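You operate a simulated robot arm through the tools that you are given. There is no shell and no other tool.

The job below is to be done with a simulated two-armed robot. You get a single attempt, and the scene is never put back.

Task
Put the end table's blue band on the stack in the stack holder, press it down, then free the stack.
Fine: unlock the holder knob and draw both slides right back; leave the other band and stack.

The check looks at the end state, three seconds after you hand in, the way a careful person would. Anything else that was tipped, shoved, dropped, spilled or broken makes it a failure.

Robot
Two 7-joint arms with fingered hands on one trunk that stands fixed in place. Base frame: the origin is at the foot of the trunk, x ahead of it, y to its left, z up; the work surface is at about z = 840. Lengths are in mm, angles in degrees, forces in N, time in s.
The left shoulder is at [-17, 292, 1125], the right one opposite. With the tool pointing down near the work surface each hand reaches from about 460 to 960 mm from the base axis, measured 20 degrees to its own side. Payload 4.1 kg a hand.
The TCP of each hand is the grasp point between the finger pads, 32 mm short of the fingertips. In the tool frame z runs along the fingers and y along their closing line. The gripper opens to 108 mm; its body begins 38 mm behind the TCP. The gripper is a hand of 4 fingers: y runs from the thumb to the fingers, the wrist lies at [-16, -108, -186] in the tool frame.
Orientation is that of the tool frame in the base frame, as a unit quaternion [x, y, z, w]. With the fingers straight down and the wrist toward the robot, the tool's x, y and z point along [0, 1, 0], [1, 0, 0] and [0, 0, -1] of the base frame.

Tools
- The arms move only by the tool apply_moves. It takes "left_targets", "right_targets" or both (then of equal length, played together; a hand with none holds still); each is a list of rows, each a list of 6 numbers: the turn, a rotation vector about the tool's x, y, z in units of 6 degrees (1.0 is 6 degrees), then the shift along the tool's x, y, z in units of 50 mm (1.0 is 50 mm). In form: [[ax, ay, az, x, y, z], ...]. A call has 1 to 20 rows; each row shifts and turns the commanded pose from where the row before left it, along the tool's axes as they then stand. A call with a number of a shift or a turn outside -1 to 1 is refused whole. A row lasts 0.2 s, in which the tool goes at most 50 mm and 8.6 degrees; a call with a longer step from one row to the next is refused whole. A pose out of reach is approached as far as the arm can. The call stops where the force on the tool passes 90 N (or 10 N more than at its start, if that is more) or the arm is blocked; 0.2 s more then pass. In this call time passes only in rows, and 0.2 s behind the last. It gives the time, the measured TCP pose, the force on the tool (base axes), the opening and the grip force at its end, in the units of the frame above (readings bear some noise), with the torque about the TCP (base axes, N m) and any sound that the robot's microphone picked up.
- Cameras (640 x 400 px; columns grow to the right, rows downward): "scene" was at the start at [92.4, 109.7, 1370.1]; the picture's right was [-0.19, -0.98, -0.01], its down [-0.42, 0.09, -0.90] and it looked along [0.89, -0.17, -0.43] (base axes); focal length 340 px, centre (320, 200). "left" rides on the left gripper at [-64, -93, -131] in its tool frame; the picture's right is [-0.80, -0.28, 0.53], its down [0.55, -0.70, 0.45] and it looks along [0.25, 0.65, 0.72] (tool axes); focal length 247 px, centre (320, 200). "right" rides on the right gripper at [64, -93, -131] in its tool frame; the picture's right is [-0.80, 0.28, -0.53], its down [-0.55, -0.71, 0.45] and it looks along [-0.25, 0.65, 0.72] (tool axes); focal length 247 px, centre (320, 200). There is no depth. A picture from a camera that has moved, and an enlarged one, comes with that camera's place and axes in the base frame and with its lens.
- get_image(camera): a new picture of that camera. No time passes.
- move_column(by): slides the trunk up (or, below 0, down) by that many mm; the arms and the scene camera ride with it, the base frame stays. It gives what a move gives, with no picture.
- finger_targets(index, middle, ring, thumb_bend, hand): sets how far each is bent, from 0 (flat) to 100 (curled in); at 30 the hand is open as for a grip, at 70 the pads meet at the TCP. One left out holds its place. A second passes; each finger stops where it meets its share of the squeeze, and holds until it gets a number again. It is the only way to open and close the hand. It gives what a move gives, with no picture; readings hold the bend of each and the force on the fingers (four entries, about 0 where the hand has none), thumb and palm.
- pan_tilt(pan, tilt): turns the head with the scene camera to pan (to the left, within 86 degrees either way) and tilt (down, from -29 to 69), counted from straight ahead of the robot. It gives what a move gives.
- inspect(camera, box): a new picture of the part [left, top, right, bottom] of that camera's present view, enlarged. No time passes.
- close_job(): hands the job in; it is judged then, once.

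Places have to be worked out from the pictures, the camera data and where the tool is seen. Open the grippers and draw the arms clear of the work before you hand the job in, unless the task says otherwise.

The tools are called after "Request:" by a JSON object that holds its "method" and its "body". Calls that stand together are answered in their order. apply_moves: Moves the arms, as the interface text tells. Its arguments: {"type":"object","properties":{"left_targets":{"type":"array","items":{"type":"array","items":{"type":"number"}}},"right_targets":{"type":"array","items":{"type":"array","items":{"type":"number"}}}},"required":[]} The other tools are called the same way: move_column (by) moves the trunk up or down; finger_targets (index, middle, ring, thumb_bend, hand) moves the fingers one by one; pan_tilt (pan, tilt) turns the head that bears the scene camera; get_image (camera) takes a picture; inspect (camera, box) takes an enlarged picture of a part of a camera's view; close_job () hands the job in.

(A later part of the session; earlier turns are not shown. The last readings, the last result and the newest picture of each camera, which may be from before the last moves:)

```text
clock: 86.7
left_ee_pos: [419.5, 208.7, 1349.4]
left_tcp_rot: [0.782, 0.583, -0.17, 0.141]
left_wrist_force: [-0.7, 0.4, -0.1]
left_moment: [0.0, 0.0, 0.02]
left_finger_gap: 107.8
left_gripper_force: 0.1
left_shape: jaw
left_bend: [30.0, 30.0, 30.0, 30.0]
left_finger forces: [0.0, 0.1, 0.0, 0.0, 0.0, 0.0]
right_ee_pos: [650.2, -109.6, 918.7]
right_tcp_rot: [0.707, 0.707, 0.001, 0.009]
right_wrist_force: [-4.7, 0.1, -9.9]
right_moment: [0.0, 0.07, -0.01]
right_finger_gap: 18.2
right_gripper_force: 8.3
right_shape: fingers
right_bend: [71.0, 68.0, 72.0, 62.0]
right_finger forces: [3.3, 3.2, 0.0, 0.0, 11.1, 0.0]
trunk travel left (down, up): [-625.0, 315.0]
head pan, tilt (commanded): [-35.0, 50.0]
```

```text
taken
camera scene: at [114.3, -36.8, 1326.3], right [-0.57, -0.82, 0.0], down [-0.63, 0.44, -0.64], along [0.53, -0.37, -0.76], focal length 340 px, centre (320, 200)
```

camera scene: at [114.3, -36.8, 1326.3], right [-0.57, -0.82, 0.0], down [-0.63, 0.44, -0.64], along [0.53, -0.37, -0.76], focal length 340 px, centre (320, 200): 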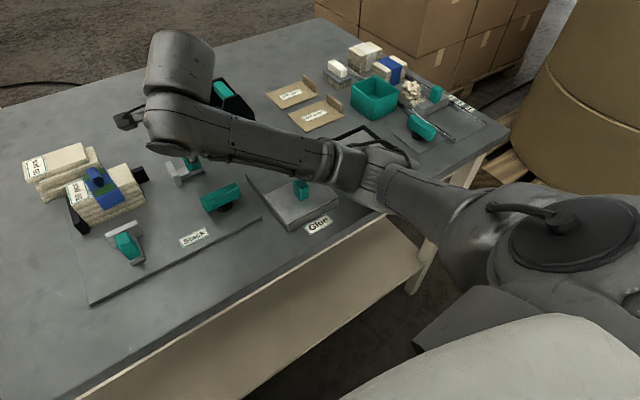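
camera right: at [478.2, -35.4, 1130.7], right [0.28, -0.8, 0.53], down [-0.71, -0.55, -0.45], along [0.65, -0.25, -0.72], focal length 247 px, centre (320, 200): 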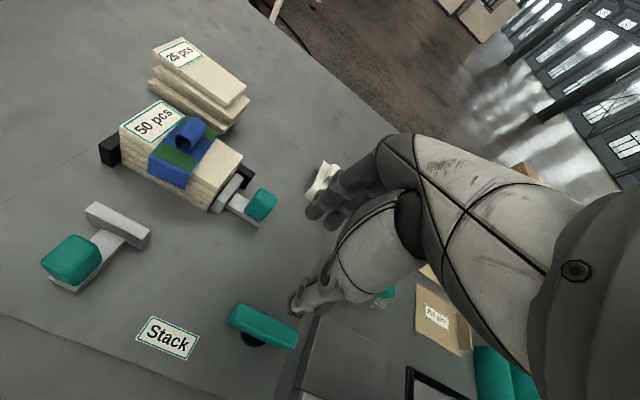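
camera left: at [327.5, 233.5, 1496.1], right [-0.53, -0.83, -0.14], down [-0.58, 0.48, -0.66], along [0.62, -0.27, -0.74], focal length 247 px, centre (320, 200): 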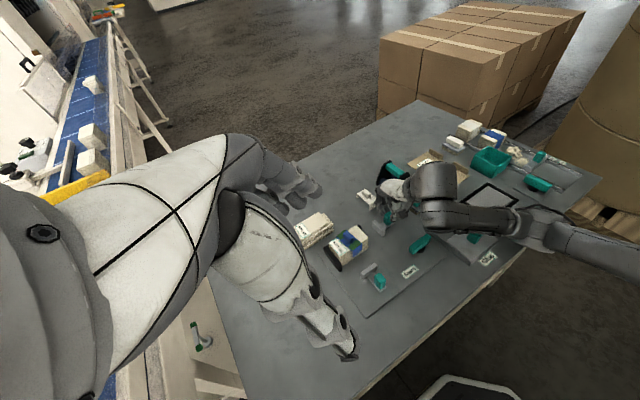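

Request:
{"method": "inspect", "body": {"camera": "scene", "box": [240, 110, 440, 250]}}

Request:
{"method": "inspect", "body": {"camera": "scene", "box": [90, 60, 290, 220]}}

```text
2.86 times, centred on (340, 180) of scene
camera zoom: at [114.3, -36.8, 1326.3], right [-0.57, -0.82, 0.0], down [-0.63, 0.44, -0.64], along [0.53, -0.37, -0.76], focal length 972 px, centre (263, 257)
```

zoom: 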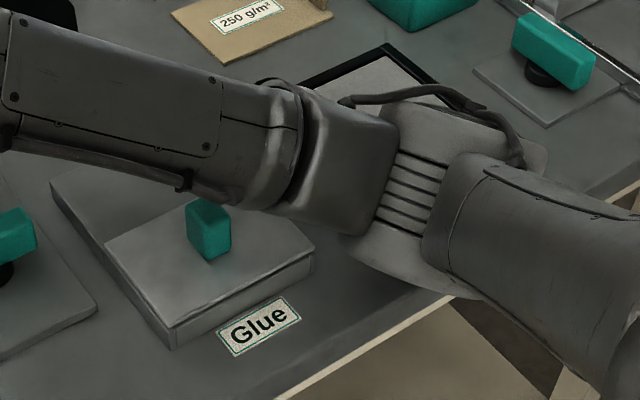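

```text
2.50 times, centred on (190, 140) of scene
camera zoom: at [114.3, -36.8, 1326.3], right [-0.57, -0.82, 0.0], down [-0.63, 0.44, -0.64], along [0.53, -0.37, -0.76], focal length 851 px, centre (645, 350)
```

zoom: 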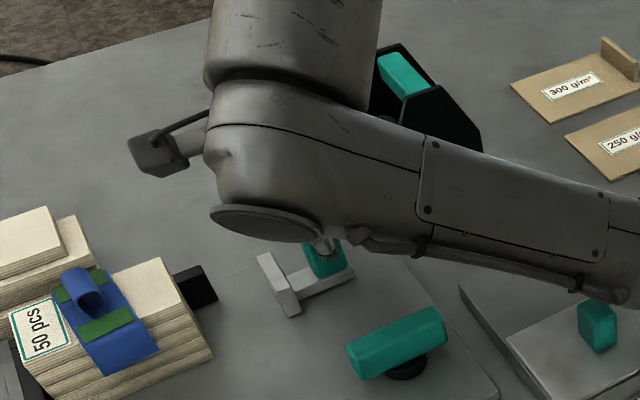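

The forearm appears clear in this view, and the right slide has travelled about 54 mm, the same as the front one. I'll release the grip and see how the arm and trunk settle.

Request:
{"method": "finger_targets", "body": {"hand": "right", "index": 53, "middle": 53, "ring": 53, "thumb_bend": 50}}

Request:
{"method": "inspect", "body": {"camera": "right", "box": [140, 120, 400, 320]}}

Request:
{"method": "inspect", "body": {"camera": "scene", "box": [90, 60, 290, 220]}}

```text
clock: 87.7
left_ee_pos: [419.2, 208.3, 1350.2]
left_tcp_rot: [0.782, 0.583, -0.169, 0.143]
left_wrist_force: [0.0, -0.1, 0.2]
left_moment: [0.02, -0.02, 0.03]
left_finger_gap: 108.1
left_gripper_force: 0.1
left_shape: jaw
left_bend: [30.0, 30.0, 30.0, 30.0]
left_finger forces: [0.0, 0.1, 0.1, 0.0, 0.0, 0.0]
right_ee_pos: [648.3, -109.4, 918.5]
right_tcp_rot: [0.707, 0.707, 0.004, 0.01]
right_wrist_force: [-0.5, 0.0, -0.5]
right_moment: [0.0, 0.01, -0.05]
right_finger_gap: 51.5
right_gripper_force: 0.1
right_shape: fingers
right_bend: [53.0, 53.0, 53.0, 50.0]
right_finger forces: [0.1, 0.1, 0.1, 0.1, 0.0, 0.0]
trunk travel left (down, up): [-625.0, 315.0]
head pan, tilt (commanded): [-35.0, 50.0]
```

```text
2.00 times, centred on (270, 220) of right
camera zoom: at [554.6, -43.9, 1048.1], right [0.27, -0.79, 0.54], down [-0.7, -0.55, -0.46], along [0.66, -0.26, -0.7], focal length 494 px, centre (420, 160)
```

zoom: 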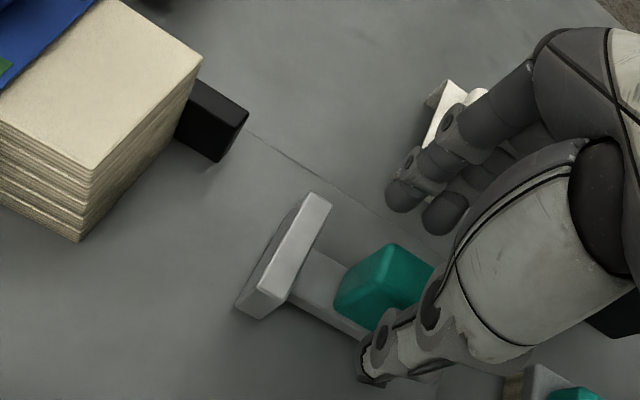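

```text
2.50 times, centred on (190, 140) of scene
camera zoom: at [113.6, -37.0, 1326.2], right [-0.57, -0.82, 0.0], down [-0.63, 0.44, -0.65], along [0.53, -0.37, -0.76], focal length 851 px, centre (645, 350)
```

zoom: 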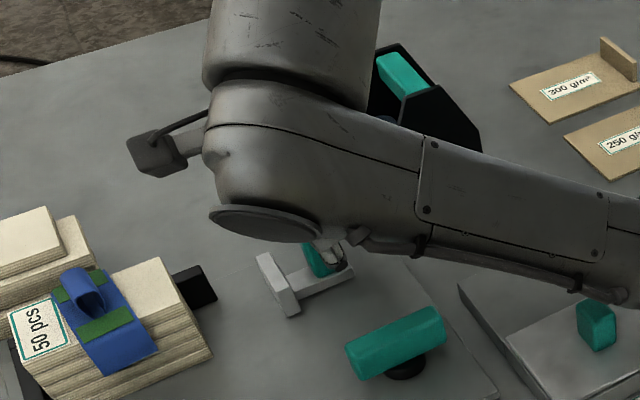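

The hand is free (no wrist force) but the arm still rests on something outside the wrist sensor. I'll ease up and back toward +y in small steps and watch whether the trunk lean disappears.

Request:
{"method": "apply_moves", "body": {"right_targets": [[0, 0, 0, 0.06, 0, -0.3], [0, 0, 0, 0.06, 0, -0.4], [0, 0, 0, 0, 0, -0.4]]}}

Request:
{"method": "get_image", "body": {"camera": "scene"}}

```text
clock: 88.5
left_ee_pos: [415.1, 198.6, 1350.7]
left_tcp_rot: [0.782, 0.585, -0.164, 0.14]
left_wrist_force: [-0.6, -0.3, 0.2]
left_moment: [0.06, -0.03, 0.06]
left_finger_gap: 108.1
left_gripper_force: 0.0
left_shape: jaw
left_bend: [30.0, 30.0, 30.0, 30.0]
left_finger forces: [0.0, 0.0, 0.0, 0.0, 0.1, 0.1]
right_ee_pos: [642.0, -104.7, 964.3]
right_tcp_rot: [0.705, 0.71, 0.004, -0.001]
right_wrist_force: [-1.5, -0.5, 0.2]
right_moment: [-0.01, -0.05, 0.02]
right_finger_gap: 51.5
right_gripper_force: 0.1
right_shape: fingers
right_bend: [53.0, 53.0, 53.0, 50.0]
right_finger forces: [0.0, 0.0, 0.1, 0.0, 0.0, 0.1]
trunk travel left (down, up): [-625.0, 315.0]
head pan, tilt (commanded): [-35.0, 50.0]
```

```text
taken
camera scene: at [107.1, -46.0, 1324.0], right [-0.57, -0.82, -0.01], down [-0.63, 0.44, -0.64], along [0.53, -0.37, -0.77], focal length 340 px, centre (320, 200)
```

scene: 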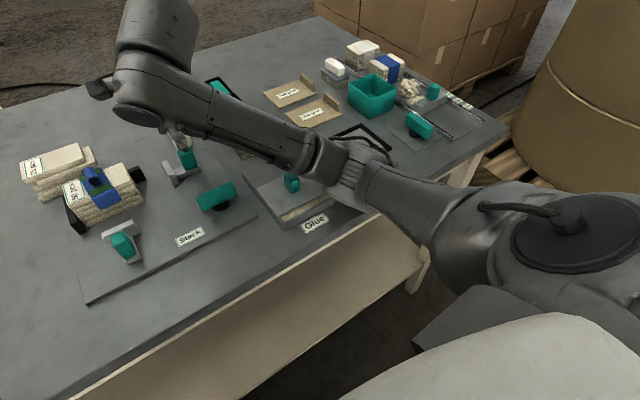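

The lean is gone and the contact has been released; the slides, stack and Glue block look in place. I'll raise the hand well clear and then check everything.

Request:
{"method": "apply_moves", "body": {"right_targets": [[0, 0, 0, 0, 0, -0.5], [0, 0, 0, 0, 0, -0.6], [0, 0, 0, 0, 0, -0.6], [0, 0, 0, 0, 0, -0.6], [0, 0, 0, 0, 0, -0.6], [0, 0, 0, 0, 0, -0.6], [0, 0, 0, 0, 0, 0]]}}

Request:
{"method": "pan_tilt", "body": {"pan": -12, "tilt": 42}}

Request:
{"method": "get_image", "body": {"camera": "scene"}}

```text
clock: 90.1
left_ee_pos: [420.4, 201.8, 1350.3]
left_tcp_rot: [0.782, 0.583, -0.169, 0.139]
left_wrist_force: [-0.8, -0.3, 0.0]
left_moment: [0.0, 0.0, 0.0]
left_finger_gap: 108.0
left_gripper_force: 0.0
left_shape: jaw
left_bend: [30.0, 30.0, 30.0, 30.0]
left_finger forces: [0.0, 0.0, 0.0, 0.0, 0.0, 0.0]
right_ee_pos: [644.4, -105.4, 1139.2]
right_tcp_rot: [0.708, 0.707, -0.001, 0.0]
right_wrist_force: [0.3, 0.0, -1.4]
right_moment: [0.04, -0.02, -0.01]
right_finger_gap: 51.2
right_gripper_force: 0.0
right_shape: fingers
right_bend: [53.0, 53.0, 53.0, 50.0]
right_finger forces: [0.0, 0.0, 0.1, 0.0, 0.0, 0.1]
trunk travel left (down, up): [-625.0, 315.0]
head pan, tilt (commanded): [-35.0, 50.0]
```

```text
clock: 90.9
left_ee_pos: [419.7, 201.4, 1349.3]
left_tcp_rot: [0.783, 0.583, -0.168, 0.139]
left_wrist_force: [0.3, 0.7, 0.5]
left_moment: [0.02, 0.0, 0.02]
left_finger_gap: 107.9
left_gripper_force: 0.1
left_shape: jaw
left_bend: [30.0, 30.0, 30.0, 30.0]
left_finger forces: [0.0, 0.1, 0.0, 0.0, 0.1, 0.0]
right_ee_pos: [644.8, -105.3, 1139.6]
right_tcp_rot: [0.708, 0.706, 0.0, 0.0]
right_wrist_force: [-0.2, -0.1, 0.0]
right_moment: [-0.01, 0.02, 0.01]
right_finger_gap: 51.4
right_gripper_force: 0.1
right_shape: fingers
right_bend: [53.0, 53.0, 53.0, 50.0]
right_finger forces: [0.0, 0.0, 0.0, 0.0, 0.1, 0.1]
trunk travel left (down, up): [-625.0, 315.0]
head pan, tilt (commanded): [-12.0, 42.0]
```

```text
taken
camera scene: at [132.4, -16.4, 1336.8], right [-0.21, -0.98, 0.0], down [-0.65, 0.14, -0.74], along [0.73, -0.16, -0.67], focal length 340 px, centre (320, 200)
```

scene: 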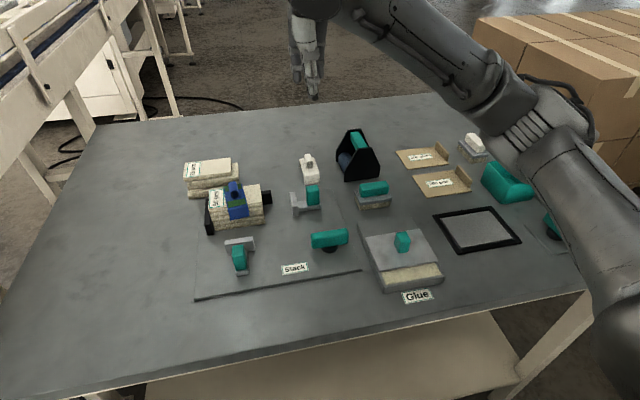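

Zooming in on the right part of the table to check the Glue block and the green box for any change.

Request:
{"method": "inspect", "body": {"camera": "scene", "box": [340, 120, 580, 310]}}

Request:
{"method": "inspect", "body": {"camera": "scene", "box": [170, 140, 370, 310]}}

```text
2.11 times, centred on (460, 215) of scene
camera zoom: at [132.4, -16.4, 1336.8], right [-0.21, -0.98, 0.0], down [-0.65, 0.14, -0.74], along [0.73, -0.16, -0.67], focal length 716 px, centre (25, 168)
```

zoom: 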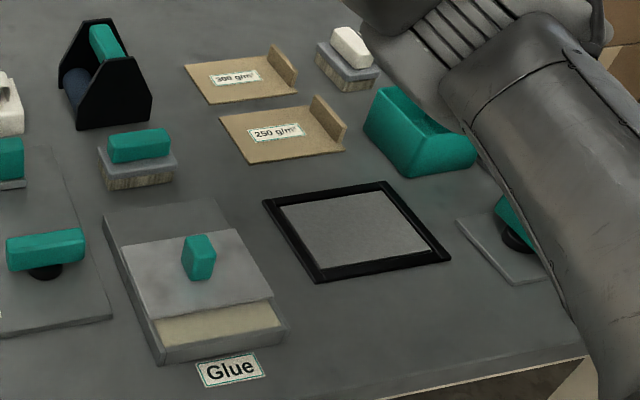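

```text
2.35 times, centred on (270, 225) of scene
camera zoom: at [132.4, -16.4, 1336.8], right [-0.21, -0.98, 0.0], down [-0.65, 0.14, -0.74], along [0.73, -0.16, -0.67], focal length 801 px, centre (438, 141)
```

zoom: 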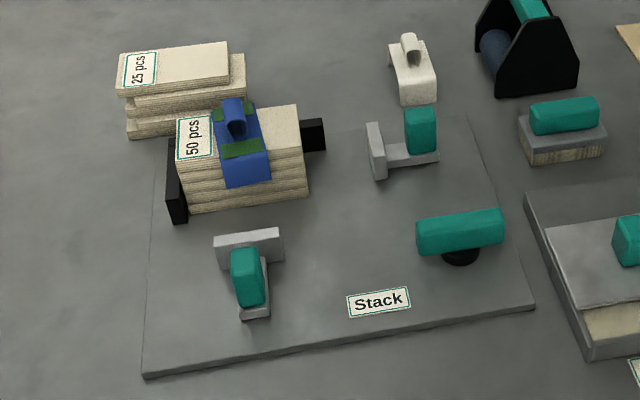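

The Glue box's lid has been dragged back about 20 mm by the forearm, exposing the glue. That must be put right. I'll zoom in to measure it.

Request:
{"method": "inspect", "body": {"camera": "scene", "box": [365, 205, 455, 310]}}

Request:
{"method": "get_image", "body": {"camera": "right"}}

Request:
{"method": "get_image", "body": {"camera": "left"}}

```text
3.81 times, centred on (410, 258) of scene
camera zoom: at [132.4, -16.4, 1336.8], right [-0.21, -0.98, 0.0], down [-0.65, 0.14, -0.74], along [0.73, -0.16, -0.67], focal length 1296 px, centre (-23, -19)
```

zoom: 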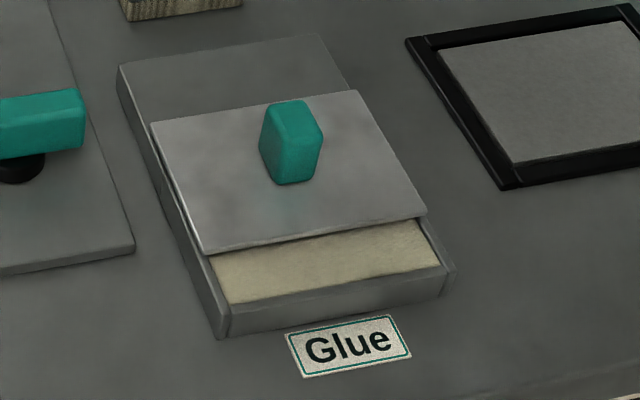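

```text
taken
camera right: at [553.1, -41.2, 1270.3], right [0.28, -0.8, 0.53], down [-0.71, -0.55, -0.45], along [0.65, -0.25, -0.72], focal length 247 px, centre (320, 200)
```

right: 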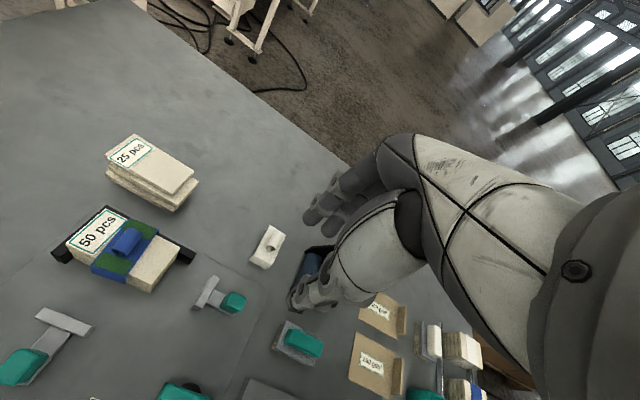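

```text
taken
camera left: at [326.3, 226.8, 1495.2], right [-0.53, -0.83, -0.15], down [-0.58, 0.49, -0.65], along [0.62, -0.26, -0.74], focal length 247 px, centre (320, 200)
```

left: 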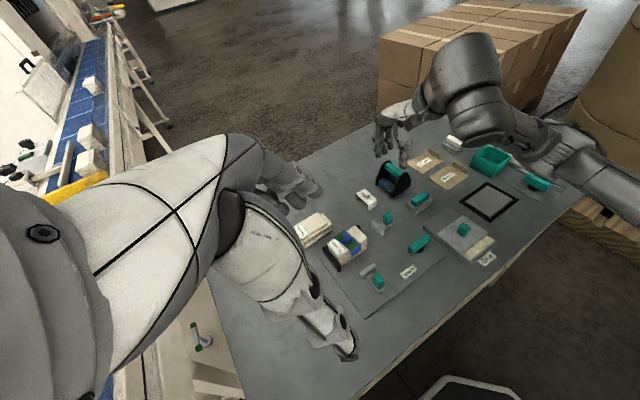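

The lid must slide about 27 mm back toward the robot; its knob is at about (488, -237), top z≈905. I'll raise the trunk 200 mm so the arm comes from above with the elbow well clear, and close the right fingers.

Request:
{"method": "move_column", "body": {"by": 200}}

Request:
{"method": "finger_targets", "body": {"hand": "right", "index": 72, "middle": 70, "ring": 70, "thumb_bend": 68}}

Request:
{"method": "apply_moves", "body": {"right_targets": [[0, 0, -1, 0, 0, 0], [0, 0, -1, 0, 0, 0], [0, 0, -1, 0, 0, 0], [0, 0, -1, 0, 0, 0], [0, 0, -1, 0, 0, 0], [0, 0, -1, 0, 0, 0], [0, 0, -1, 0, 0, 0], [0, 0, -1, 0, 0, 0], [0, 0, -1, 0, 0, 0], [0, 0, -1, 0, 0, 0], [0, 0, -1, 0, 0, 0], [0, 0, -1, 0, 0, 0], [0, 0, -1, 0, 0, 0], [0, 0, -1, 0, 0, 0], [0, 0, -1, 0, 0, 0]]}}

Request:
{"method": "get_image", "body": {"camera": "scene"}}

```text
clock: 93.1
left_ee_pos: [420.6, 200.3, 1550.2]
left_tcp_rot: [0.782, 0.584, -0.169, 0.14]
left_wrist_force: [0.4, 0.8, 0.2]
left_moment: [0.0, 0.03, -0.02]
left_finger_gap: 107.8
left_gripper_force: 0.0
left_shape: jaw
left_bend: [30.0, 30.0, 30.0, 30.0]
left_finger forces: [0.0, 0.0, 0.0, 0.0, 0.0, 0.0]
right_ee_pos: [645.8, -106.3, 1339.0]
right_tcp_rot: [0.708, 0.707, 0.001, 0.0]
right_wrist_force: [0.1, -0.1, 0.1]
right_moment: [0.02, 0.02, 0.04]
right_finger_gap: 51.0
right_gripper_force: 0.0
right_shape: fingers
right_bend: [53.0, 53.0, 53.0, 50.0]
right_finger forces: [0.0, 0.0, 0.1, 0.0, 0.0, 0.1]
trunk travel left (down, up): [-825.0, 115.0]
head pan, tilt (commanded): [-12.0, 42.0]
```

```text
clock: 94.1
left_ee_pos: [419.0, 201.4, 1550.3]
left_tcp_rot: [0.782, 0.584, -0.167, 0.14]
left_wrist_force: [0.3, 0.9, -0.5]
left_moment: [-0.01, -0.01, 0.0]
left_finger_gap: 108.1
left_gripper_force: 0.1
left_shape: jaw
left_bend: [30.0, 30.0, 30.0, 30.0]
left_finger forces: [0.0, 0.0, 0.0, 0.1, 0.0, 0.1]
right_ee_pos: [644.1, -105.0, 1339.3]
right_tcp_rot: [0.707, 0.707, 0.0, 0.0]
right_wrist_force: [-0.2, -0.1, -0.1]
right_moment: [0.01, 0.02, 0.0]
right_finger_gap: 1.4
right_gripper_force: 0.0
right_shape: fingers
right_bend: [72.0, 70.0, 70.0, 68.0]
right_finger forces: [0.0, 0.0, 0.1, 0.0, 0.1, 0.0]
trunk travel left (down, up): [-825.0, 115.0]
head pan, tilt (commanded): [-12.0, 42.0]
```

```text
clock: 97.3
left_ee_pos: [419.6, 201.5, 1550.8]
left_tcp_rot: [0.782, 0.583, -0.17, 0.139]
left_wrist_force: [0.1, -0.1, -0.2]
left_moment: [0.03, 0.02, 0.0]
left_finger_gap: 108.0
left_gripper_force: 0.0
left_shape: jaw
left_bend: [30.0, 30.0, 30.0, 30.0]
left_finger forces: [0.0, 0.1, 0.0, 0.1, 0.1, 0.0]
right_ee_pos: [645.7, -104.3, 1337.6]
right_tcp_rot: [0.0, 1.0, 0.0, 0.0]
right_wrist_force: [-0.2, -0.1, -0.7]
right_moment: [-0.02, 0.01, 0.0]
right_finger_gap: 1.1
right_gripper_force: 0.0
right_shape: fingers
right_bend: [72.0, 70.0, 70.0, 68.0]
right_finger forces: [0.0, 0.1, 0.1, 0.0, 0.1, 0.0]
trunk travel left (down, up): [-825.0, 115.0]
head pan, tilt (commanded): [-12.0, 42.0]
```

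```text
taken
camera scene: at [133.0, -16.0, 1536.8], right [-0.21, -0.98, 0.0], down [-0.65, 0.14, -0.74], along [0.73, -0.15, -0.67], focal length 340 px, centre (320, 200)
```

scene: 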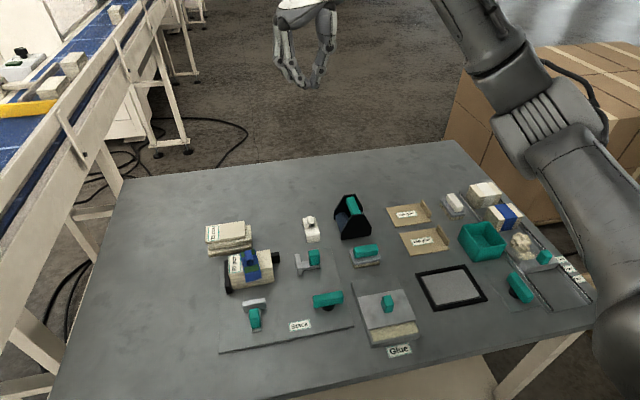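

Everything else on the table looks in place from here. I'll zoom in for an accurate measure of the lid and knob.

Request:
{"method": "inspect", "body": {"camera": "scene", "box": [345, 270, 435, 360]}}

Request:
{"method": "inspect", "body": {"camera": "scene", "box": [290, 180, 600, 330]}}

Request:
{"method": "inspect", "body": {"camera": "scene", "box": [200, 210, 360, 350]}}

```text
4.44 times, centred on (390, 315) of scene
camera zoom: at [133.0, -16.0, 1536.8], right [-0.21, -0.98, 0.0], down [-0.65, 0.14, -0.74], along [0.73, -0.15, -0.67], focal length 1513 px, centre (9, -311)
```

zoom: 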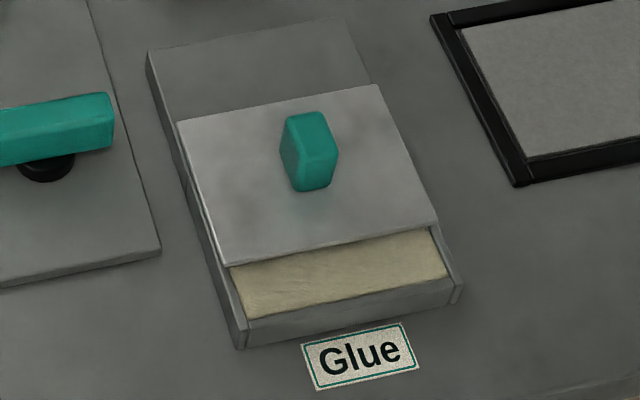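

```text
2.06 times, centred on (445, 255) of scene
camera zoom: at [133.0, -16.0, 1536.8], right [-0.21, -0.98, 0.0], down [-0.65, 0.14, -0.74], along [0.73, -0.15, -0.67], focal length 703 px, centre (62, 86)
```

zoom: 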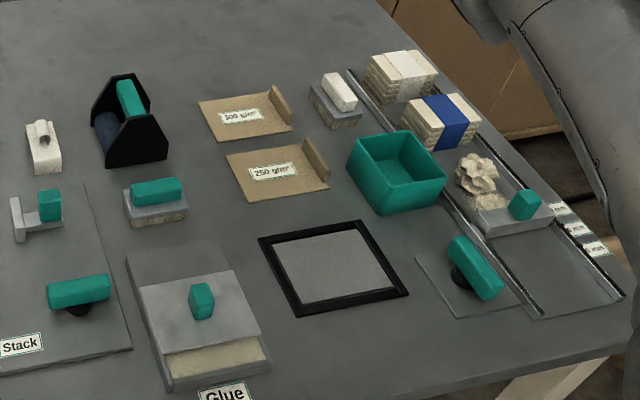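

```text
2.86 times, centred on (280, 280) of scene
camera zoom: at [133.0, -16.0, 1536.8], right [-0.21, -0.98, 0.0], down [-0.65, 0.14, -0.74], along [0.73, -0.15, -0.67], focal length 972 px, centre (434, -29)
```

zoom: 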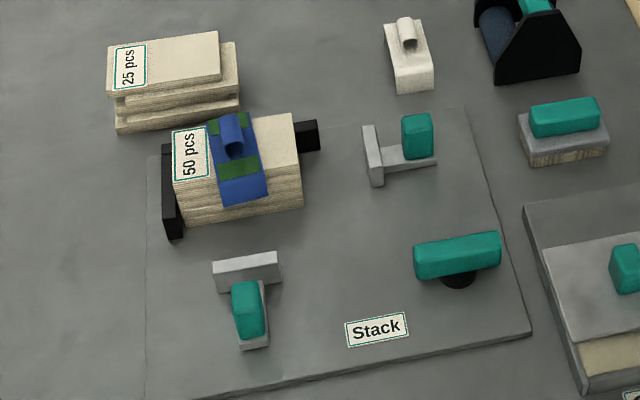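

The lid is about 25 mm open (front at x≈447 against the box front ≈422); knob x 477–497, y≈-238. I'll bring the closed right hand to behind the knob, first at z=1100.

Request:
{"method": "apply_moves", "body": {"right_targets": [[0, 0, 0, 0.264, -0.352, 0.594], [0, 0, 0, 0.264, -0.352, 0.594], [0, 0, 0, 0.264, -0.352, 0.594], [0, 0, 0, 0.264, -0.352, 0.594], [0, 0, 0, 0.264, -0.352, 0.594], [0, 0, 0, 0.264, -0.352, 0.594], [0, 0, 0, 0.264, -0.352, 0.594], [0, 0, 0, 0.264, -0.352, 0.594]]}}

Request:
{"method": "get_image", "body": {"camera": "scene"}}

Request:
{"method": "get_image", "body": {"camera": "right"}}

Request:
{"method": "get_image", "body": {"camera": "left"}}

```text
clock: 99.1
left_ee_pos: [419.8, 200.2, 1549.9]
left_tcp_rot: [0.782, 0.584, -0.168, 0.14]
left_wrist_force: [-0.5, -0.3, -0.2]
left_moment: [0.02, 0.0, 0.01]
left_finger_gap: 107.9
left_gripper_force: 0.2
left_shape: jaw
left_bend: [30.0, 30.0, 30.0, 30.0]
left_finger forces: [0.0, 0.0, 0.0, 0.0, 0.0, 0.0]
right_ee_pos: [538.2, -246.5, 1104.2]
right_tcp_rot: [0.001, 1.0, 0.001, 0.001]
right_wrist_force: [-1.2, -0.1, -0.3]
right_moment: [-0.02, -0.04, 0.02]
right_finger_gap: 1.1
right_gripper_force: 0.1
right_shape: fingers
right_bend: [72.0, 70.0, 70.0, 68.0]
right_finger forces: [0.1, 0.0, 0.1, 0.1, 0.0, 0.0]
trunk travel left (down, up): [-825.0, 115.0]
head pan, tilt (commanded): [-12.0, 42.0]
```

```text
taken
camera scene: at [131.8, -17.7, 1537.0], right [-0.21, -0.98, 0.0], down [-0.65, 0.14, -0.74], along [0.73, -0.15, -0.67], focal length 340 px, centre (320, 200)
```

scene: 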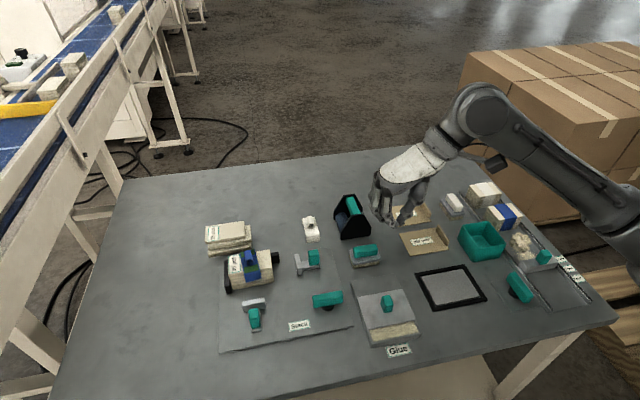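

```text
taken
camera right: at [474.9, -339.9, 1234.1], right [0.8, 0.28, 0.53], down [0.55, -0.71, -0.45], along [0.25, 0.65, -0.72], focal length 247 px, centre (320, 200)
```

right: 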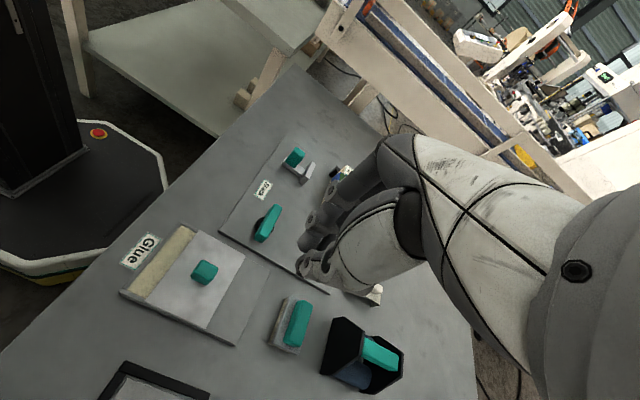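

```text
taken
camera left: at [325.6, 225.4, 1695.6], right [-0.53, -0.83, -0.15], down [-0.58, 0.49, -0.65], along [0.62, -0.26, -0.74], focal length 247 px, centre (320, 200)
```

left: 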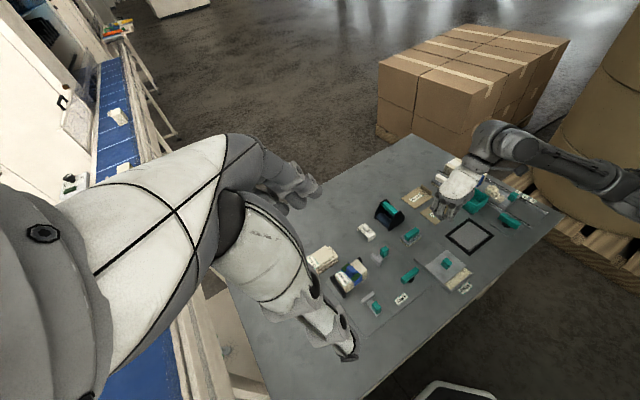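

The elbow is well up to the right. I'll descend behind the knob to z≈930 and check clearance.

Request:
{"method": "apply_moves", "body": {"right_targets": [[0, 0, 0, 0, 0, 0.6], [0, 0, 0, 0, 0, 0.6], [0, 0, 0, 0, 0, 0.6], [0, 0, 0, 0, 0, 0.6], [0, 0, 0, 0, 0, 0.6], [0, 0, 0, 0, 0, 0.48]]}}

Request:
{"method": "inspect", "body": {"camera": "scene", "box": [340, 230, 460, 360]}}

Request:
{"method": "inspect", "body": {"camera": "right", "box": [140, 160, 400, 360]}}

```text
clock: 100.5
left_ee_pos: [420.5, 200.6, 1551.1]
left_tcp_rot: [0.782, 0.584, -0.168, 0.138]
left_wrist_force: [0.4, -1.0, 0.7]
left_moment: [0.0, -0.04, -0.03]
left_finger_gap: 107.8
left_gripper_force: 0.1
left_shape: jaw
left_bend: [30.0, 30.0, 30.0, 30.0]
left_finger forces: [0.0, 0.0, 0.0, 0.0, 0.0, 0.1]
right_ee_pos: [540.7, -245.5, 924.0]
right_tcp_rot: [0.001, 1.0, -0.001, 0.0]
right_wrist_force: [-0.2, -0.9, 0.5]
right_moment: [-0.01, 0.02, -0.02]
right_finger_gap: 1.5
right_gripper_force: 0.1
right_shape: fingers
right_bend: [72.0, 70.0, 70.0, 68.0]
right_finger forces: [0.0, 0.0, 0.0, 0.0, 0.1, 0.1]
trunk travel left (down, up): [-825.0, 115.0]
head pan, tilt (commanded): [-12.0, 42.0]
```

```text
3.08 times, centred on (400, 295) of scene
camera zoom: at [132.9, -16.3, 1536.8], right [-0.21, -0.98, 0.0], down [-0.65, 0.14, -0.74], along [0.73, -0.15, -0.67], focal length 1047 px, centre (74, -92)
```

zoom: 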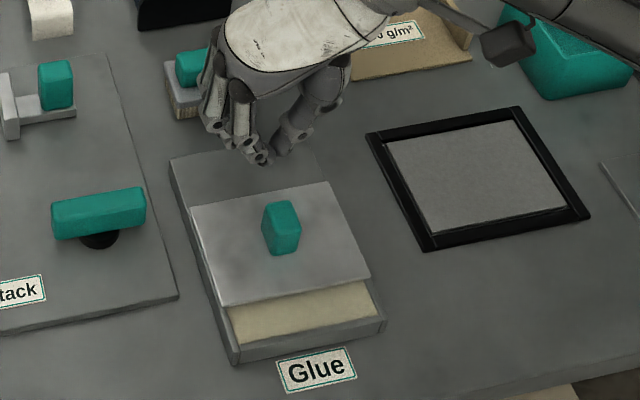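

```text
2.00 times, centred on (270, 260) of right
camera zoom: at [476.7, -338.4, 1056.2], right [0.8, 0.28, 0.53], down [0.55, -0.71, -0.45], along [0.25, 0.65, -0.72], focal length 494 px, centre (420, 80)
```

zoom: 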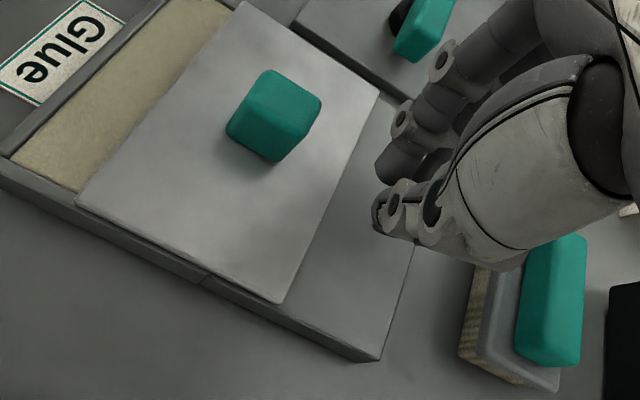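

The closed fingertips are behind the knob. I'll go down 12 mm and advance 15 mm toward the knob, then look.

Request:
{"method": "apply_moves", "body": {"right_targets": [[0, 0, 0, 0, 0, 0.24], [0, 0, 0, 0.1, 0, 0], [0, 0, 0, 0.1, 0, 0], [0, 0, 0, 0.1, 0, 0]]}}

Request:
{"method": "inspect", "body": {"camera": "scene", "box": [350, 250, 440, 360]}}

Request:
{"method": "inspect", "body": {"camera": "right", "box": [140, 140, 400, 340]}}

```text
clock: 101.5
left_ee_pos: [419.4, 201.5, 1550.9]
left_tcp_rot: [0.783, 0.583, -0.168, 0.14]
left_wrist_force: [0.3, 0.7, 0.7]
left_moment: [0.02, 0.01, -0.01]
left_finger_gap: 108.0
left_gripper_force: 0.0
left_shape: jaw
left_bend: [30.0, 30.0, 30.0, 30.0]
left_finger forces: [0.1, 0.1, 0.1, 0.0, 0.1, 0.0]
right_ee_pos: [524.5, -247.6, 915.6]
right_tcp_rot: [0.001, 1.0, 0.001, 0.0]
right_wrist_force: [0.3, 0.3, 0.0]
right_moment: [-0.03, 0.0, -0.01]
right_finger_gap: 1.1
right_gripper_force: 0.0
right_shape: fingers
right_bend: [72.0, 70.0, 70.0, 68.0]
right_finger forces: [0.0, 0.0, 0.0, 0.0, 0.1, 0.0]
trunk travel left (down, up): [-825.0, 115.0]
head pan, tilt (commanded): [-12.0, 42.0]
```

```text
3.64 times, centred on (395, 305) of scene
camera zoom: at [132.5, -16.5, 1536.8], right [-0.21, -0.98, 0.0], down [-0.65, 0.14, -0.74], along [0.73, -0.15, -0.67], focal length 1238 px, centre (47, -182)
```

zoom: 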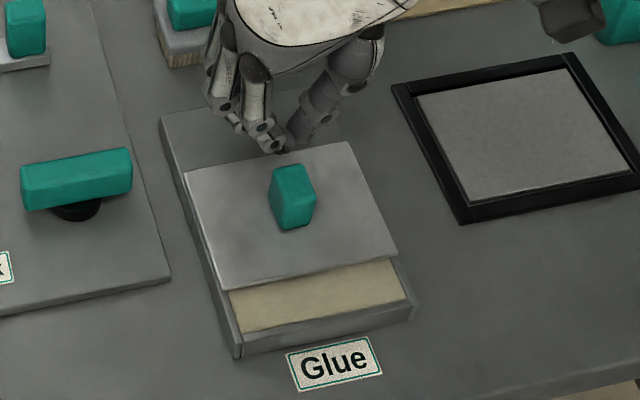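

```text
2.00 times, centred on (270, 240) of right
camera zoom: at [461.0, -339.5, 1046.3], right [0.8, 0.28, 0.53], down [0.55, -0.71, -0.45], along [0.25, 0.65, -0.72], focal length 494 px, centre (420, 120)
```

zoom: 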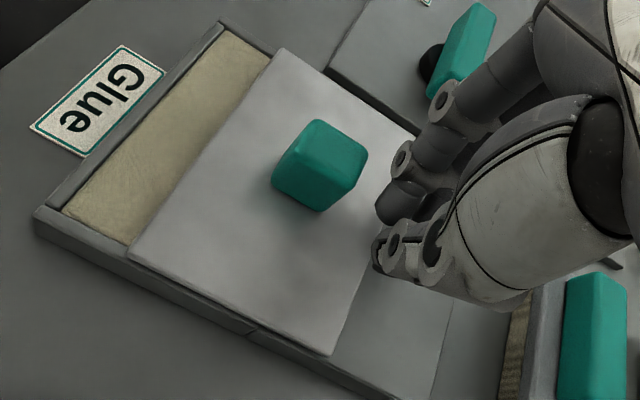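

Still about 15–20 mm short of the knob. I'll advance 12 mm more in small steps.

Request:
{"method": "apply_moves", "body": {"right_targets": [[0, 0, 0, 0.08, 0.04, 0], [0, 0, 0, 0.08, 0, 0], [0, 0, 0, 0.08, 0, 0]]}}

Request:
{"method": "inspect", "body": {"camera": "scene", "box": [350, 250, 440, 360]}}

Request:
{"method": "inspect", "body": {"camera": "right", "box": [140, 140, 400, 340]}}

```text
clock: 102.3
left_ee_pos: [419.0, 201.6, 1550.4]
left_tcp_rot: [0.782, 0.583, -0.168, 0.14]
left_wrist_force: [-0.8, 0.1, -0.5]
left_moment: [0.0, -0.02, 0.0]
left_finger_gap: 108.3
left_gripper_force: 0.1
left_shape: jaw
left_bend: [30.0, 30.0, 30.0, 30.0]
left_finger forces: [0.0, 0.0, 0.0, 0.0, 0.0, 0.0]
right_ee_pos: [512.9, -245.0, 915.0]
right_tcp_rot: [0.001, 1.0, 0.0, 0.0]
right_wrist_force: [0.4, -0.3, 0.3]
right_moment: [-0.02, 0.0, -0.02]
right_finger_gap: 1.3
right_gripper_force: 0.2
right_shape: fingers
right_bend: [72.0, 70.0, 70.0, 68.0]
right_finger forces: [0.2, 0.0, 0.1, 0.1, 0.0, 0.0]
trunk travel left (down, up): [-825.0, 115.0]
head pan, tilt (commanded): [-12.0, 42.0]
```

```text
3.64 times, centred on (395, 305) of scene
camera zoom: at [132.6, -16.4, 1536.8], right [-0.21, -0.98, 0.0], down [-0.65, 0.14, -0.74], along [0.73, -0.15, -0.67], focal length 1238 px, centre (47, -182)
```

zoom: 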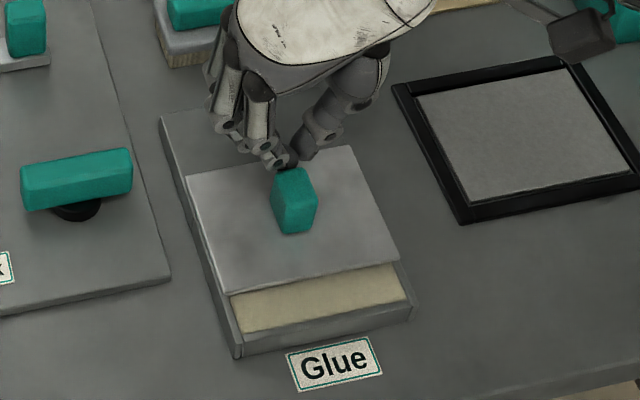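

```text
2.00 times, centred on (270, 240) of right
camera zoom: at [448.8, -337.0, 1046.7], right [0.8, 0.28, 0.53], down [0.55, -0.71, -0.45], along [0.25, 0.65, -0.72], focal length 494 px, centre (420, 120)
```

zoom: 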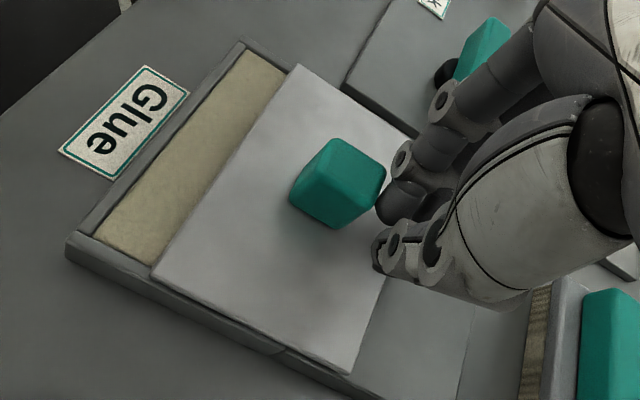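

Contact made and the lid has begun to slide (front now x≈443). I'll push on 12 mm in small steps.

Request:
{"method": "apply_moves", "body": {"right_targets": [[0, 0, 0, 0.06, 0, 0], [0, 0, 0, 0.06, 0, 0], [0, 0, 0, 0.06, 0, 0], [0, 0, 0, 0.06, 0, 0]]}}

Request:
{"method": "inspect", "body": {"camera": "scene", "box": [350, 250, 440, 360]}}

Request:
{"method": "inspect", "body": {"camera": "right", "box": [140, 140, 400, 340]}}

```text
clock: 103.3
left_ee_pos: [420.1, 202.0, 1550.7]
left_tcp_rot: [0.782, 0.583, -0.168, 0.14]
left_wrist_force: [-1.1, -0.7, 0.6]
left_moment: [0.0, -0.01, 0.03]
left_finger_gap: 107.8
left_gripper_force: 0.1
left_shape: jaw
left_bend: [30.0, 30.0, 30.0, 30.0]
left_finger forces: [0.1, 0.0, 0.0, 0.0, 0.1, 0.0]
right_ee_pos: [500.1, -243.5, 914.2]
right_tcp_rot: [0.002, 1.0, 0.0, 0.0]
right_wrist_force: [0.5, -0.6, -0.6]
right_moment: [-0.04, -0.06, 0.02]
right_finger_gap: 1.0
right_gripper_force: 0.7
right_shape: fingers
right_bend: [72.0, 70.0, 70.0, 68.0]
right_finger forces: [0.6, 0.1, 0.1, 0.0, 0.0, 0.1]
trunk travel left (down, up): [-825.0, 115.0]
head pan, tilt (commanded): [-12.0, 42.0]
```

```text
3.64 times, centred on (395, 305) of scene
camera zoom: at [132.4, -16.5, 1536.8], right [-0.21, -0.98, 0.0], down [-0.65, 0.14, -0.74], along [0.73, -0.15, -0.67], focal length 1238 px, centre (47, -182)
```

zoom: 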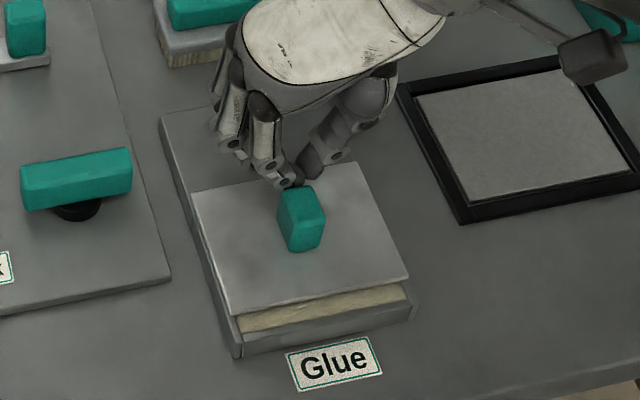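

```text
2.00 times, centred on (270, 240) of right
camera zoom: at [436.3, -336.1, 1046.1], right [0.8, 0.28, 0.53], down [0.55, -0.71, -0.45], along [0.25, 0.65, -0.72], focal length 494 px, centre (420, 120)
```

zoom: 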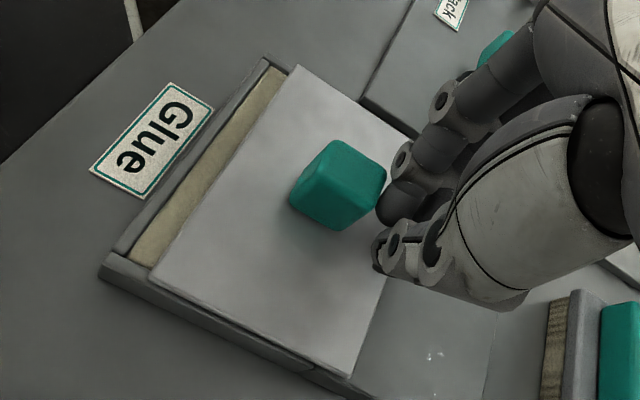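

The lid is square on the box with about 10 mm left to go (front at x≈431, box front ≈420). I'll push 7 mm more, then the rest gently.

Request:
{"method": "apply_moves", "body": {"right_targets": [[0, 0, 0, 0.05, 0, 0], [0, 0, 0, 0.05, 0, 0], [0, 0, 0, 0.04, 0, 0]]}}

Request:
{"method": "inspect", "body": {"camera": "scene", "box": [350, 250, 440, 360]}}

Request:
{"method": "inspect", "body": {"camera": "right", "box": [140, 140, 400, 340]}}

```text
clock: 104.1
left_ee_pos: [419.2, 202.4, 1549.9]
left_tcp_rot: [0.782, 0.583, -0.168, 0.14]
left_wrist_force: [0.5, -0.5, 0.4]
left_moment: [0.02, -0.02, -0.03]
left_finger_gap: 108.4
left_gripper_force: 0.0
left_shape: jaw
left_bend: [30.0, 30.0, 30.0, 30.0]
left_finger forces: [0.0, 0.0, 0.0, 0.1, 0.0, 0.0]
right_ee_pos: [493.9, -244.4, 914.3]
right_tcp_rot: [0.0, 1.0, 0.0, 0.0]
right_wrist_force: [1.2, -0.5, 0.3]
right_moment: [-0.01, -0.01, -0.04]
right_finger_gap: 0.7
right_gripper_force: 0.4
right_shape: fingers
right_bend: [72.0, 70.0, 70.0, 68.0]
right_finger forces: [0.7, 0.0, 0.0, 0.0, 0.0, 0.0]
trunk travel left (down, up): [-825.0, 115.0]
head pan, tilt (commanded): [-12.0, 42.0]
```

```text
3.64 times, centred on (395, 305) of scene
camera zoom: at [132.6, -16.4, 1536.8], right [-0.21, -0.98, 0.0], down [-0.65, 0.14, -0.74], along [0.73, -0.15, -0.67], focal length 1238 px, centre (47, -182)
```

zoom: 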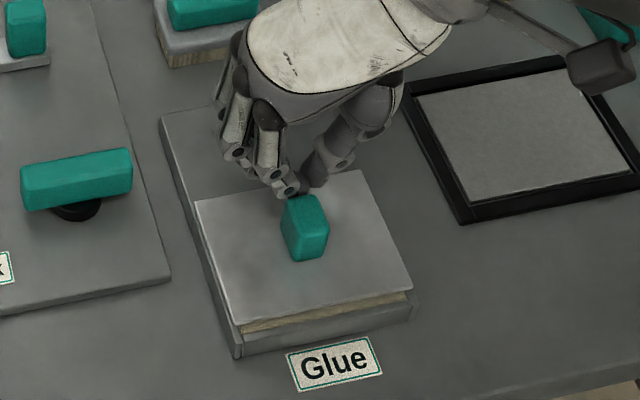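

```text
2.00 times, centred on (270, 240) of right
camera zoom: at [430.3, -336.6, 1046.5], right [0.8, 0.28, 0.53], down [0.55, -0.71, -0.45], along [0.25, 0.65, -0.72], focal length 494 px, centre (420, 120)
```

zoom: 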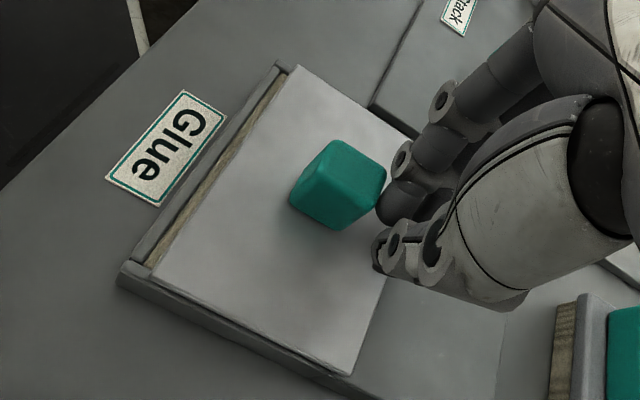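

About 4–5 mm left (a sliver of glue still shows). I'll push in 2 mm steps and watch the force.

Request:
{"method": "apply_moves", "body": {"right_targets": [[0, 0, 0, 0.04, 0, 0], [0, 0, 0, 0.03, 0, 0]]}}

Request:
{"method": "inspect", "body": {"camera": "scene", "box": [350, 250, 440, 360]}}

Request:
{"method": "inspect", "body": {"camera": "right", "box": [140, 140, 400, 340]}}

```text
clock: 104.7
left_ee_pos: [419.3, 202.3, 1551.0]
left_tcp_rot: [0.782, 0.584, -0.168, 0.14]
left_wrist_force: [0.2, -0.2, -0.3]
left_moment: [0.01, -0.01, 0.0]
left_finger_gap: 108.0
left_gripper_force: 0.1
left_shape: jaw
left_bend: [30.0, 30.0, 30.0, 30.0]
left_finger forces: [0.0, 0.0, 0.0, 0.0, 0.0, 0.1]
right_ee_pos: [488.7, -243.5, 916.3]
right_tcp_rot: [-0.001, 1.0, 0.0, 0.0]
right_wrist_force: [0.0, -0.4, -0.9]
right_moment: [-0.02, -0.01, 0.01]
right_finger_gap: 1.0
right_gripper_force: 0.5
right_shape: fingers
right_bend: [72.0, 70.0, 70.0, 68.0]
right_finger forces: [0.5, 0.1, 0.0, 0.0, 0.0, 0.1]
trunk travel left (down, up): [-825.0, 115.0]
head pan, tilt (commanded): [-12.0, 42.0]
```

```text
3.64 times, centred on (395, 305) of scene
camera zoom: at [132.5, -16.4, 1536.8], right [-0.21, -0.98, 0.0], down [-0.65, 0.14, -0.74], along [0.73, -0.15, -0.67], focal length 1238 px, centre (47, -182)
```

zoom: 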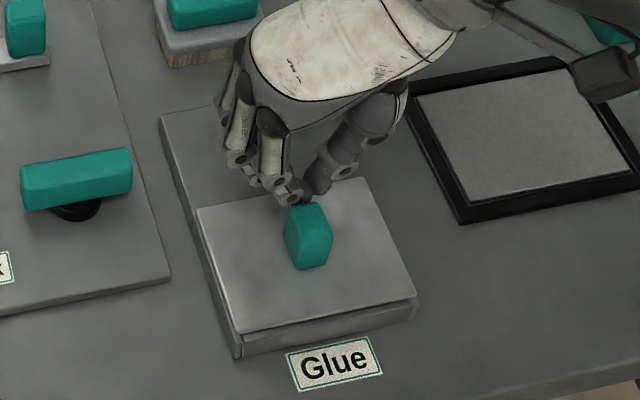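

```text
2.00 times, centred on (270, 240) of right
camera zoom: at [425.5, -336.9, 1046.7], right [0.8, 0.28, 0.53], down [0.55, -0.71, -0.45], along [0.25, 0.65, -0.72], focal length 494 px, centre (420, 120)
```

zoom: 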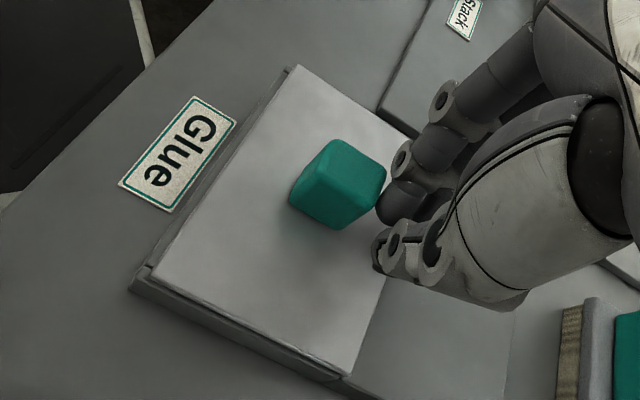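

The lid front is now at x≈421 against the box front ≈420. One more gentle 1.5 mm push to feel for the stop.

Request:
{"method": "apply_moves", "body": {"right_targets": [[0, 0, 0, 0.03, 0, 0]]}}

Request:
{"method": "inspect", "body": {"camera": "scene", "box": [370, 290, 430, 350]}}

Request:
{"method": "inspect", "body": {"camera": "right", "box": [180, 140, 340, 300]}}

```text
clock: 105.1
left_ee_pos: [419.6, 200.6, 1551.6]
left_tcp_rot: [0.783, 0.583, -0.167, 0.139]
left_wrist_force: [-0.3, -0.6, -0.6]
left_moment: [0.02, 0.01, -0.01]
left_finger_gap: 108.3
left_gripper_force: 0.0
left_shape: jaw
left_bend: [30.0, 30.0, 30.0, 30.0]
left_finger forces: [0.1, 0.0, 0.0, 0.1, 0.0, 0.0]
right_ee_pos: [486.6, -244.1, 915.7]
right_tcp_rot: [0.001, 1.0, 0.001, -0.001]
right_wrist_force: [1.0, 0.2, -0.4]
right_moment: [0.0, -0.02, -0.02]
right_finger_gap: 1.0
right_gripper_force: 0.4
right_shape: fingers
right_bend: [72.0, 70.0, 70.0, 68.0]
right_finger forces: [0.7, 0.1, 0.0, 0.0, 0.0, 0.0]
trunk travel left (down, up): [-825.0, 115.0]
head pan, tilt (commanded): [-12.0, 42.0]
```

```text
6.67 times, centred on (400, 320) of scene
camera zoom: at [132.6, -16.4, 1536.8], right [-0.21, -0.98, 0.0], down [-0.65, 0.14, -0.74], along [0.73, -0.15, -0.67], focal length 2269 px, centre (-213, -600)
```

zoom: 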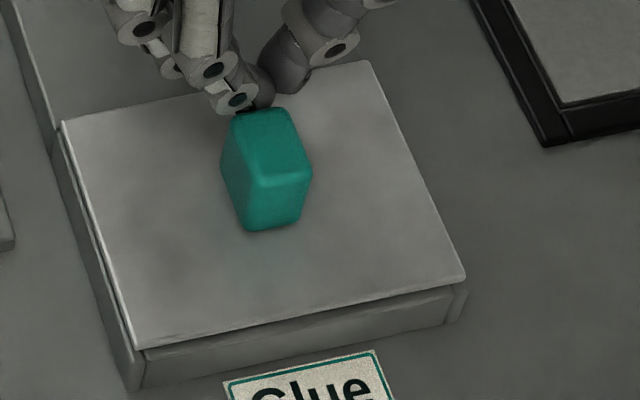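

```text
2.50 times, centred on (260, 220) of right
camera zoom: at [424.2, -337.0, 1047.1], right [0.8, 0.28, 0.53], down [0.55, -0.71, -0.45], along [0.25, 0.65, -0.72], focal length 617 px, centre (470, 150)
```

zoom: 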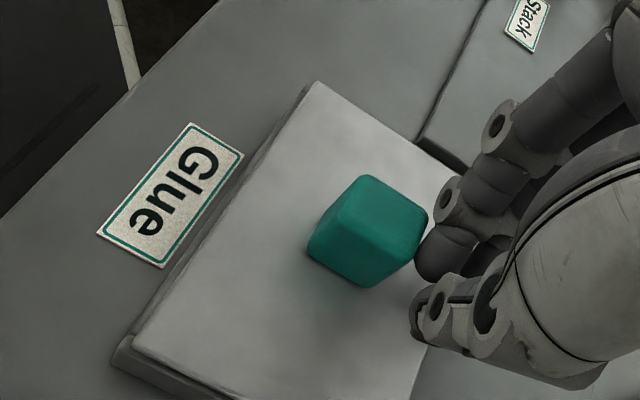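

The lid looks flush. I'll make one more 1.5 mm push to confirm it is against its stop.

Request:
{"method": "apply_moves", "body": {"right_targets": [[0, 0, 0, 0.03, 0, 0]]}}

Request:
{"method": "inspect", "body": {"camera": "scene", "box": [370, 290, 430, 350]}}

```text
clock: 105.5
left_ee_pos: [420.4, 201.9, 1551.3]
left_tcp_rot: [0.782, 0.584, -0.168, 0.14]
left_wrist_force: [0.4, 0.2, 0.2]
left_moment: [0.01, 0.01, -0.02]
left_finger_gap: 108.0
left_gripper_force: 0.1
left_shape: jaw
left_bend: [30.0, 30.0, 30.0, 30.0]
left_finger forces: [0.0, 0.1, 0.0, 0.0, 0.1, 0.1]
right_ee_pos: [487.2, -245.1, 915.6]
right_tcp_rot: [0.0, 1.0, 0.0, 0.0]
right_wrist_force: [0.6, -0.1, 0.2]
right_moment: [0.03, 0.0, -0.02]
right_finger_gap: 1.2
right_gripper_force: 0.7
right_shape: fingers
right_bend: [72.0, 70.0, 70.0, 68.0]
right_finger forces: [0.9, 0.0, 0.1, 0.1, 0.1, 0.0]
trunk travel left (down, up): [-825.0, 115.0]
head pan, tilt (commanded): [-12.0, 42.0]
```

```text
6.67 times, centred on (400, 320) of scene
camera zoom: at [132.6, -16.4, 1536.8], right [-0.21, -0.98, 0.0], down [-0.65, 0.14, -0.74], along [0.73, -0.15, -0.67], focal length 2269 px, centre (-213, -600)
```

zoom: 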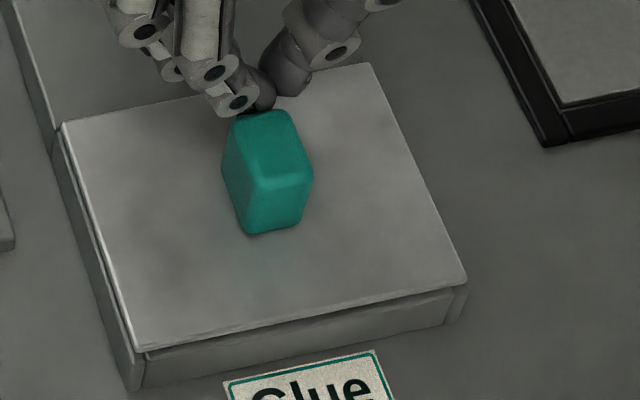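

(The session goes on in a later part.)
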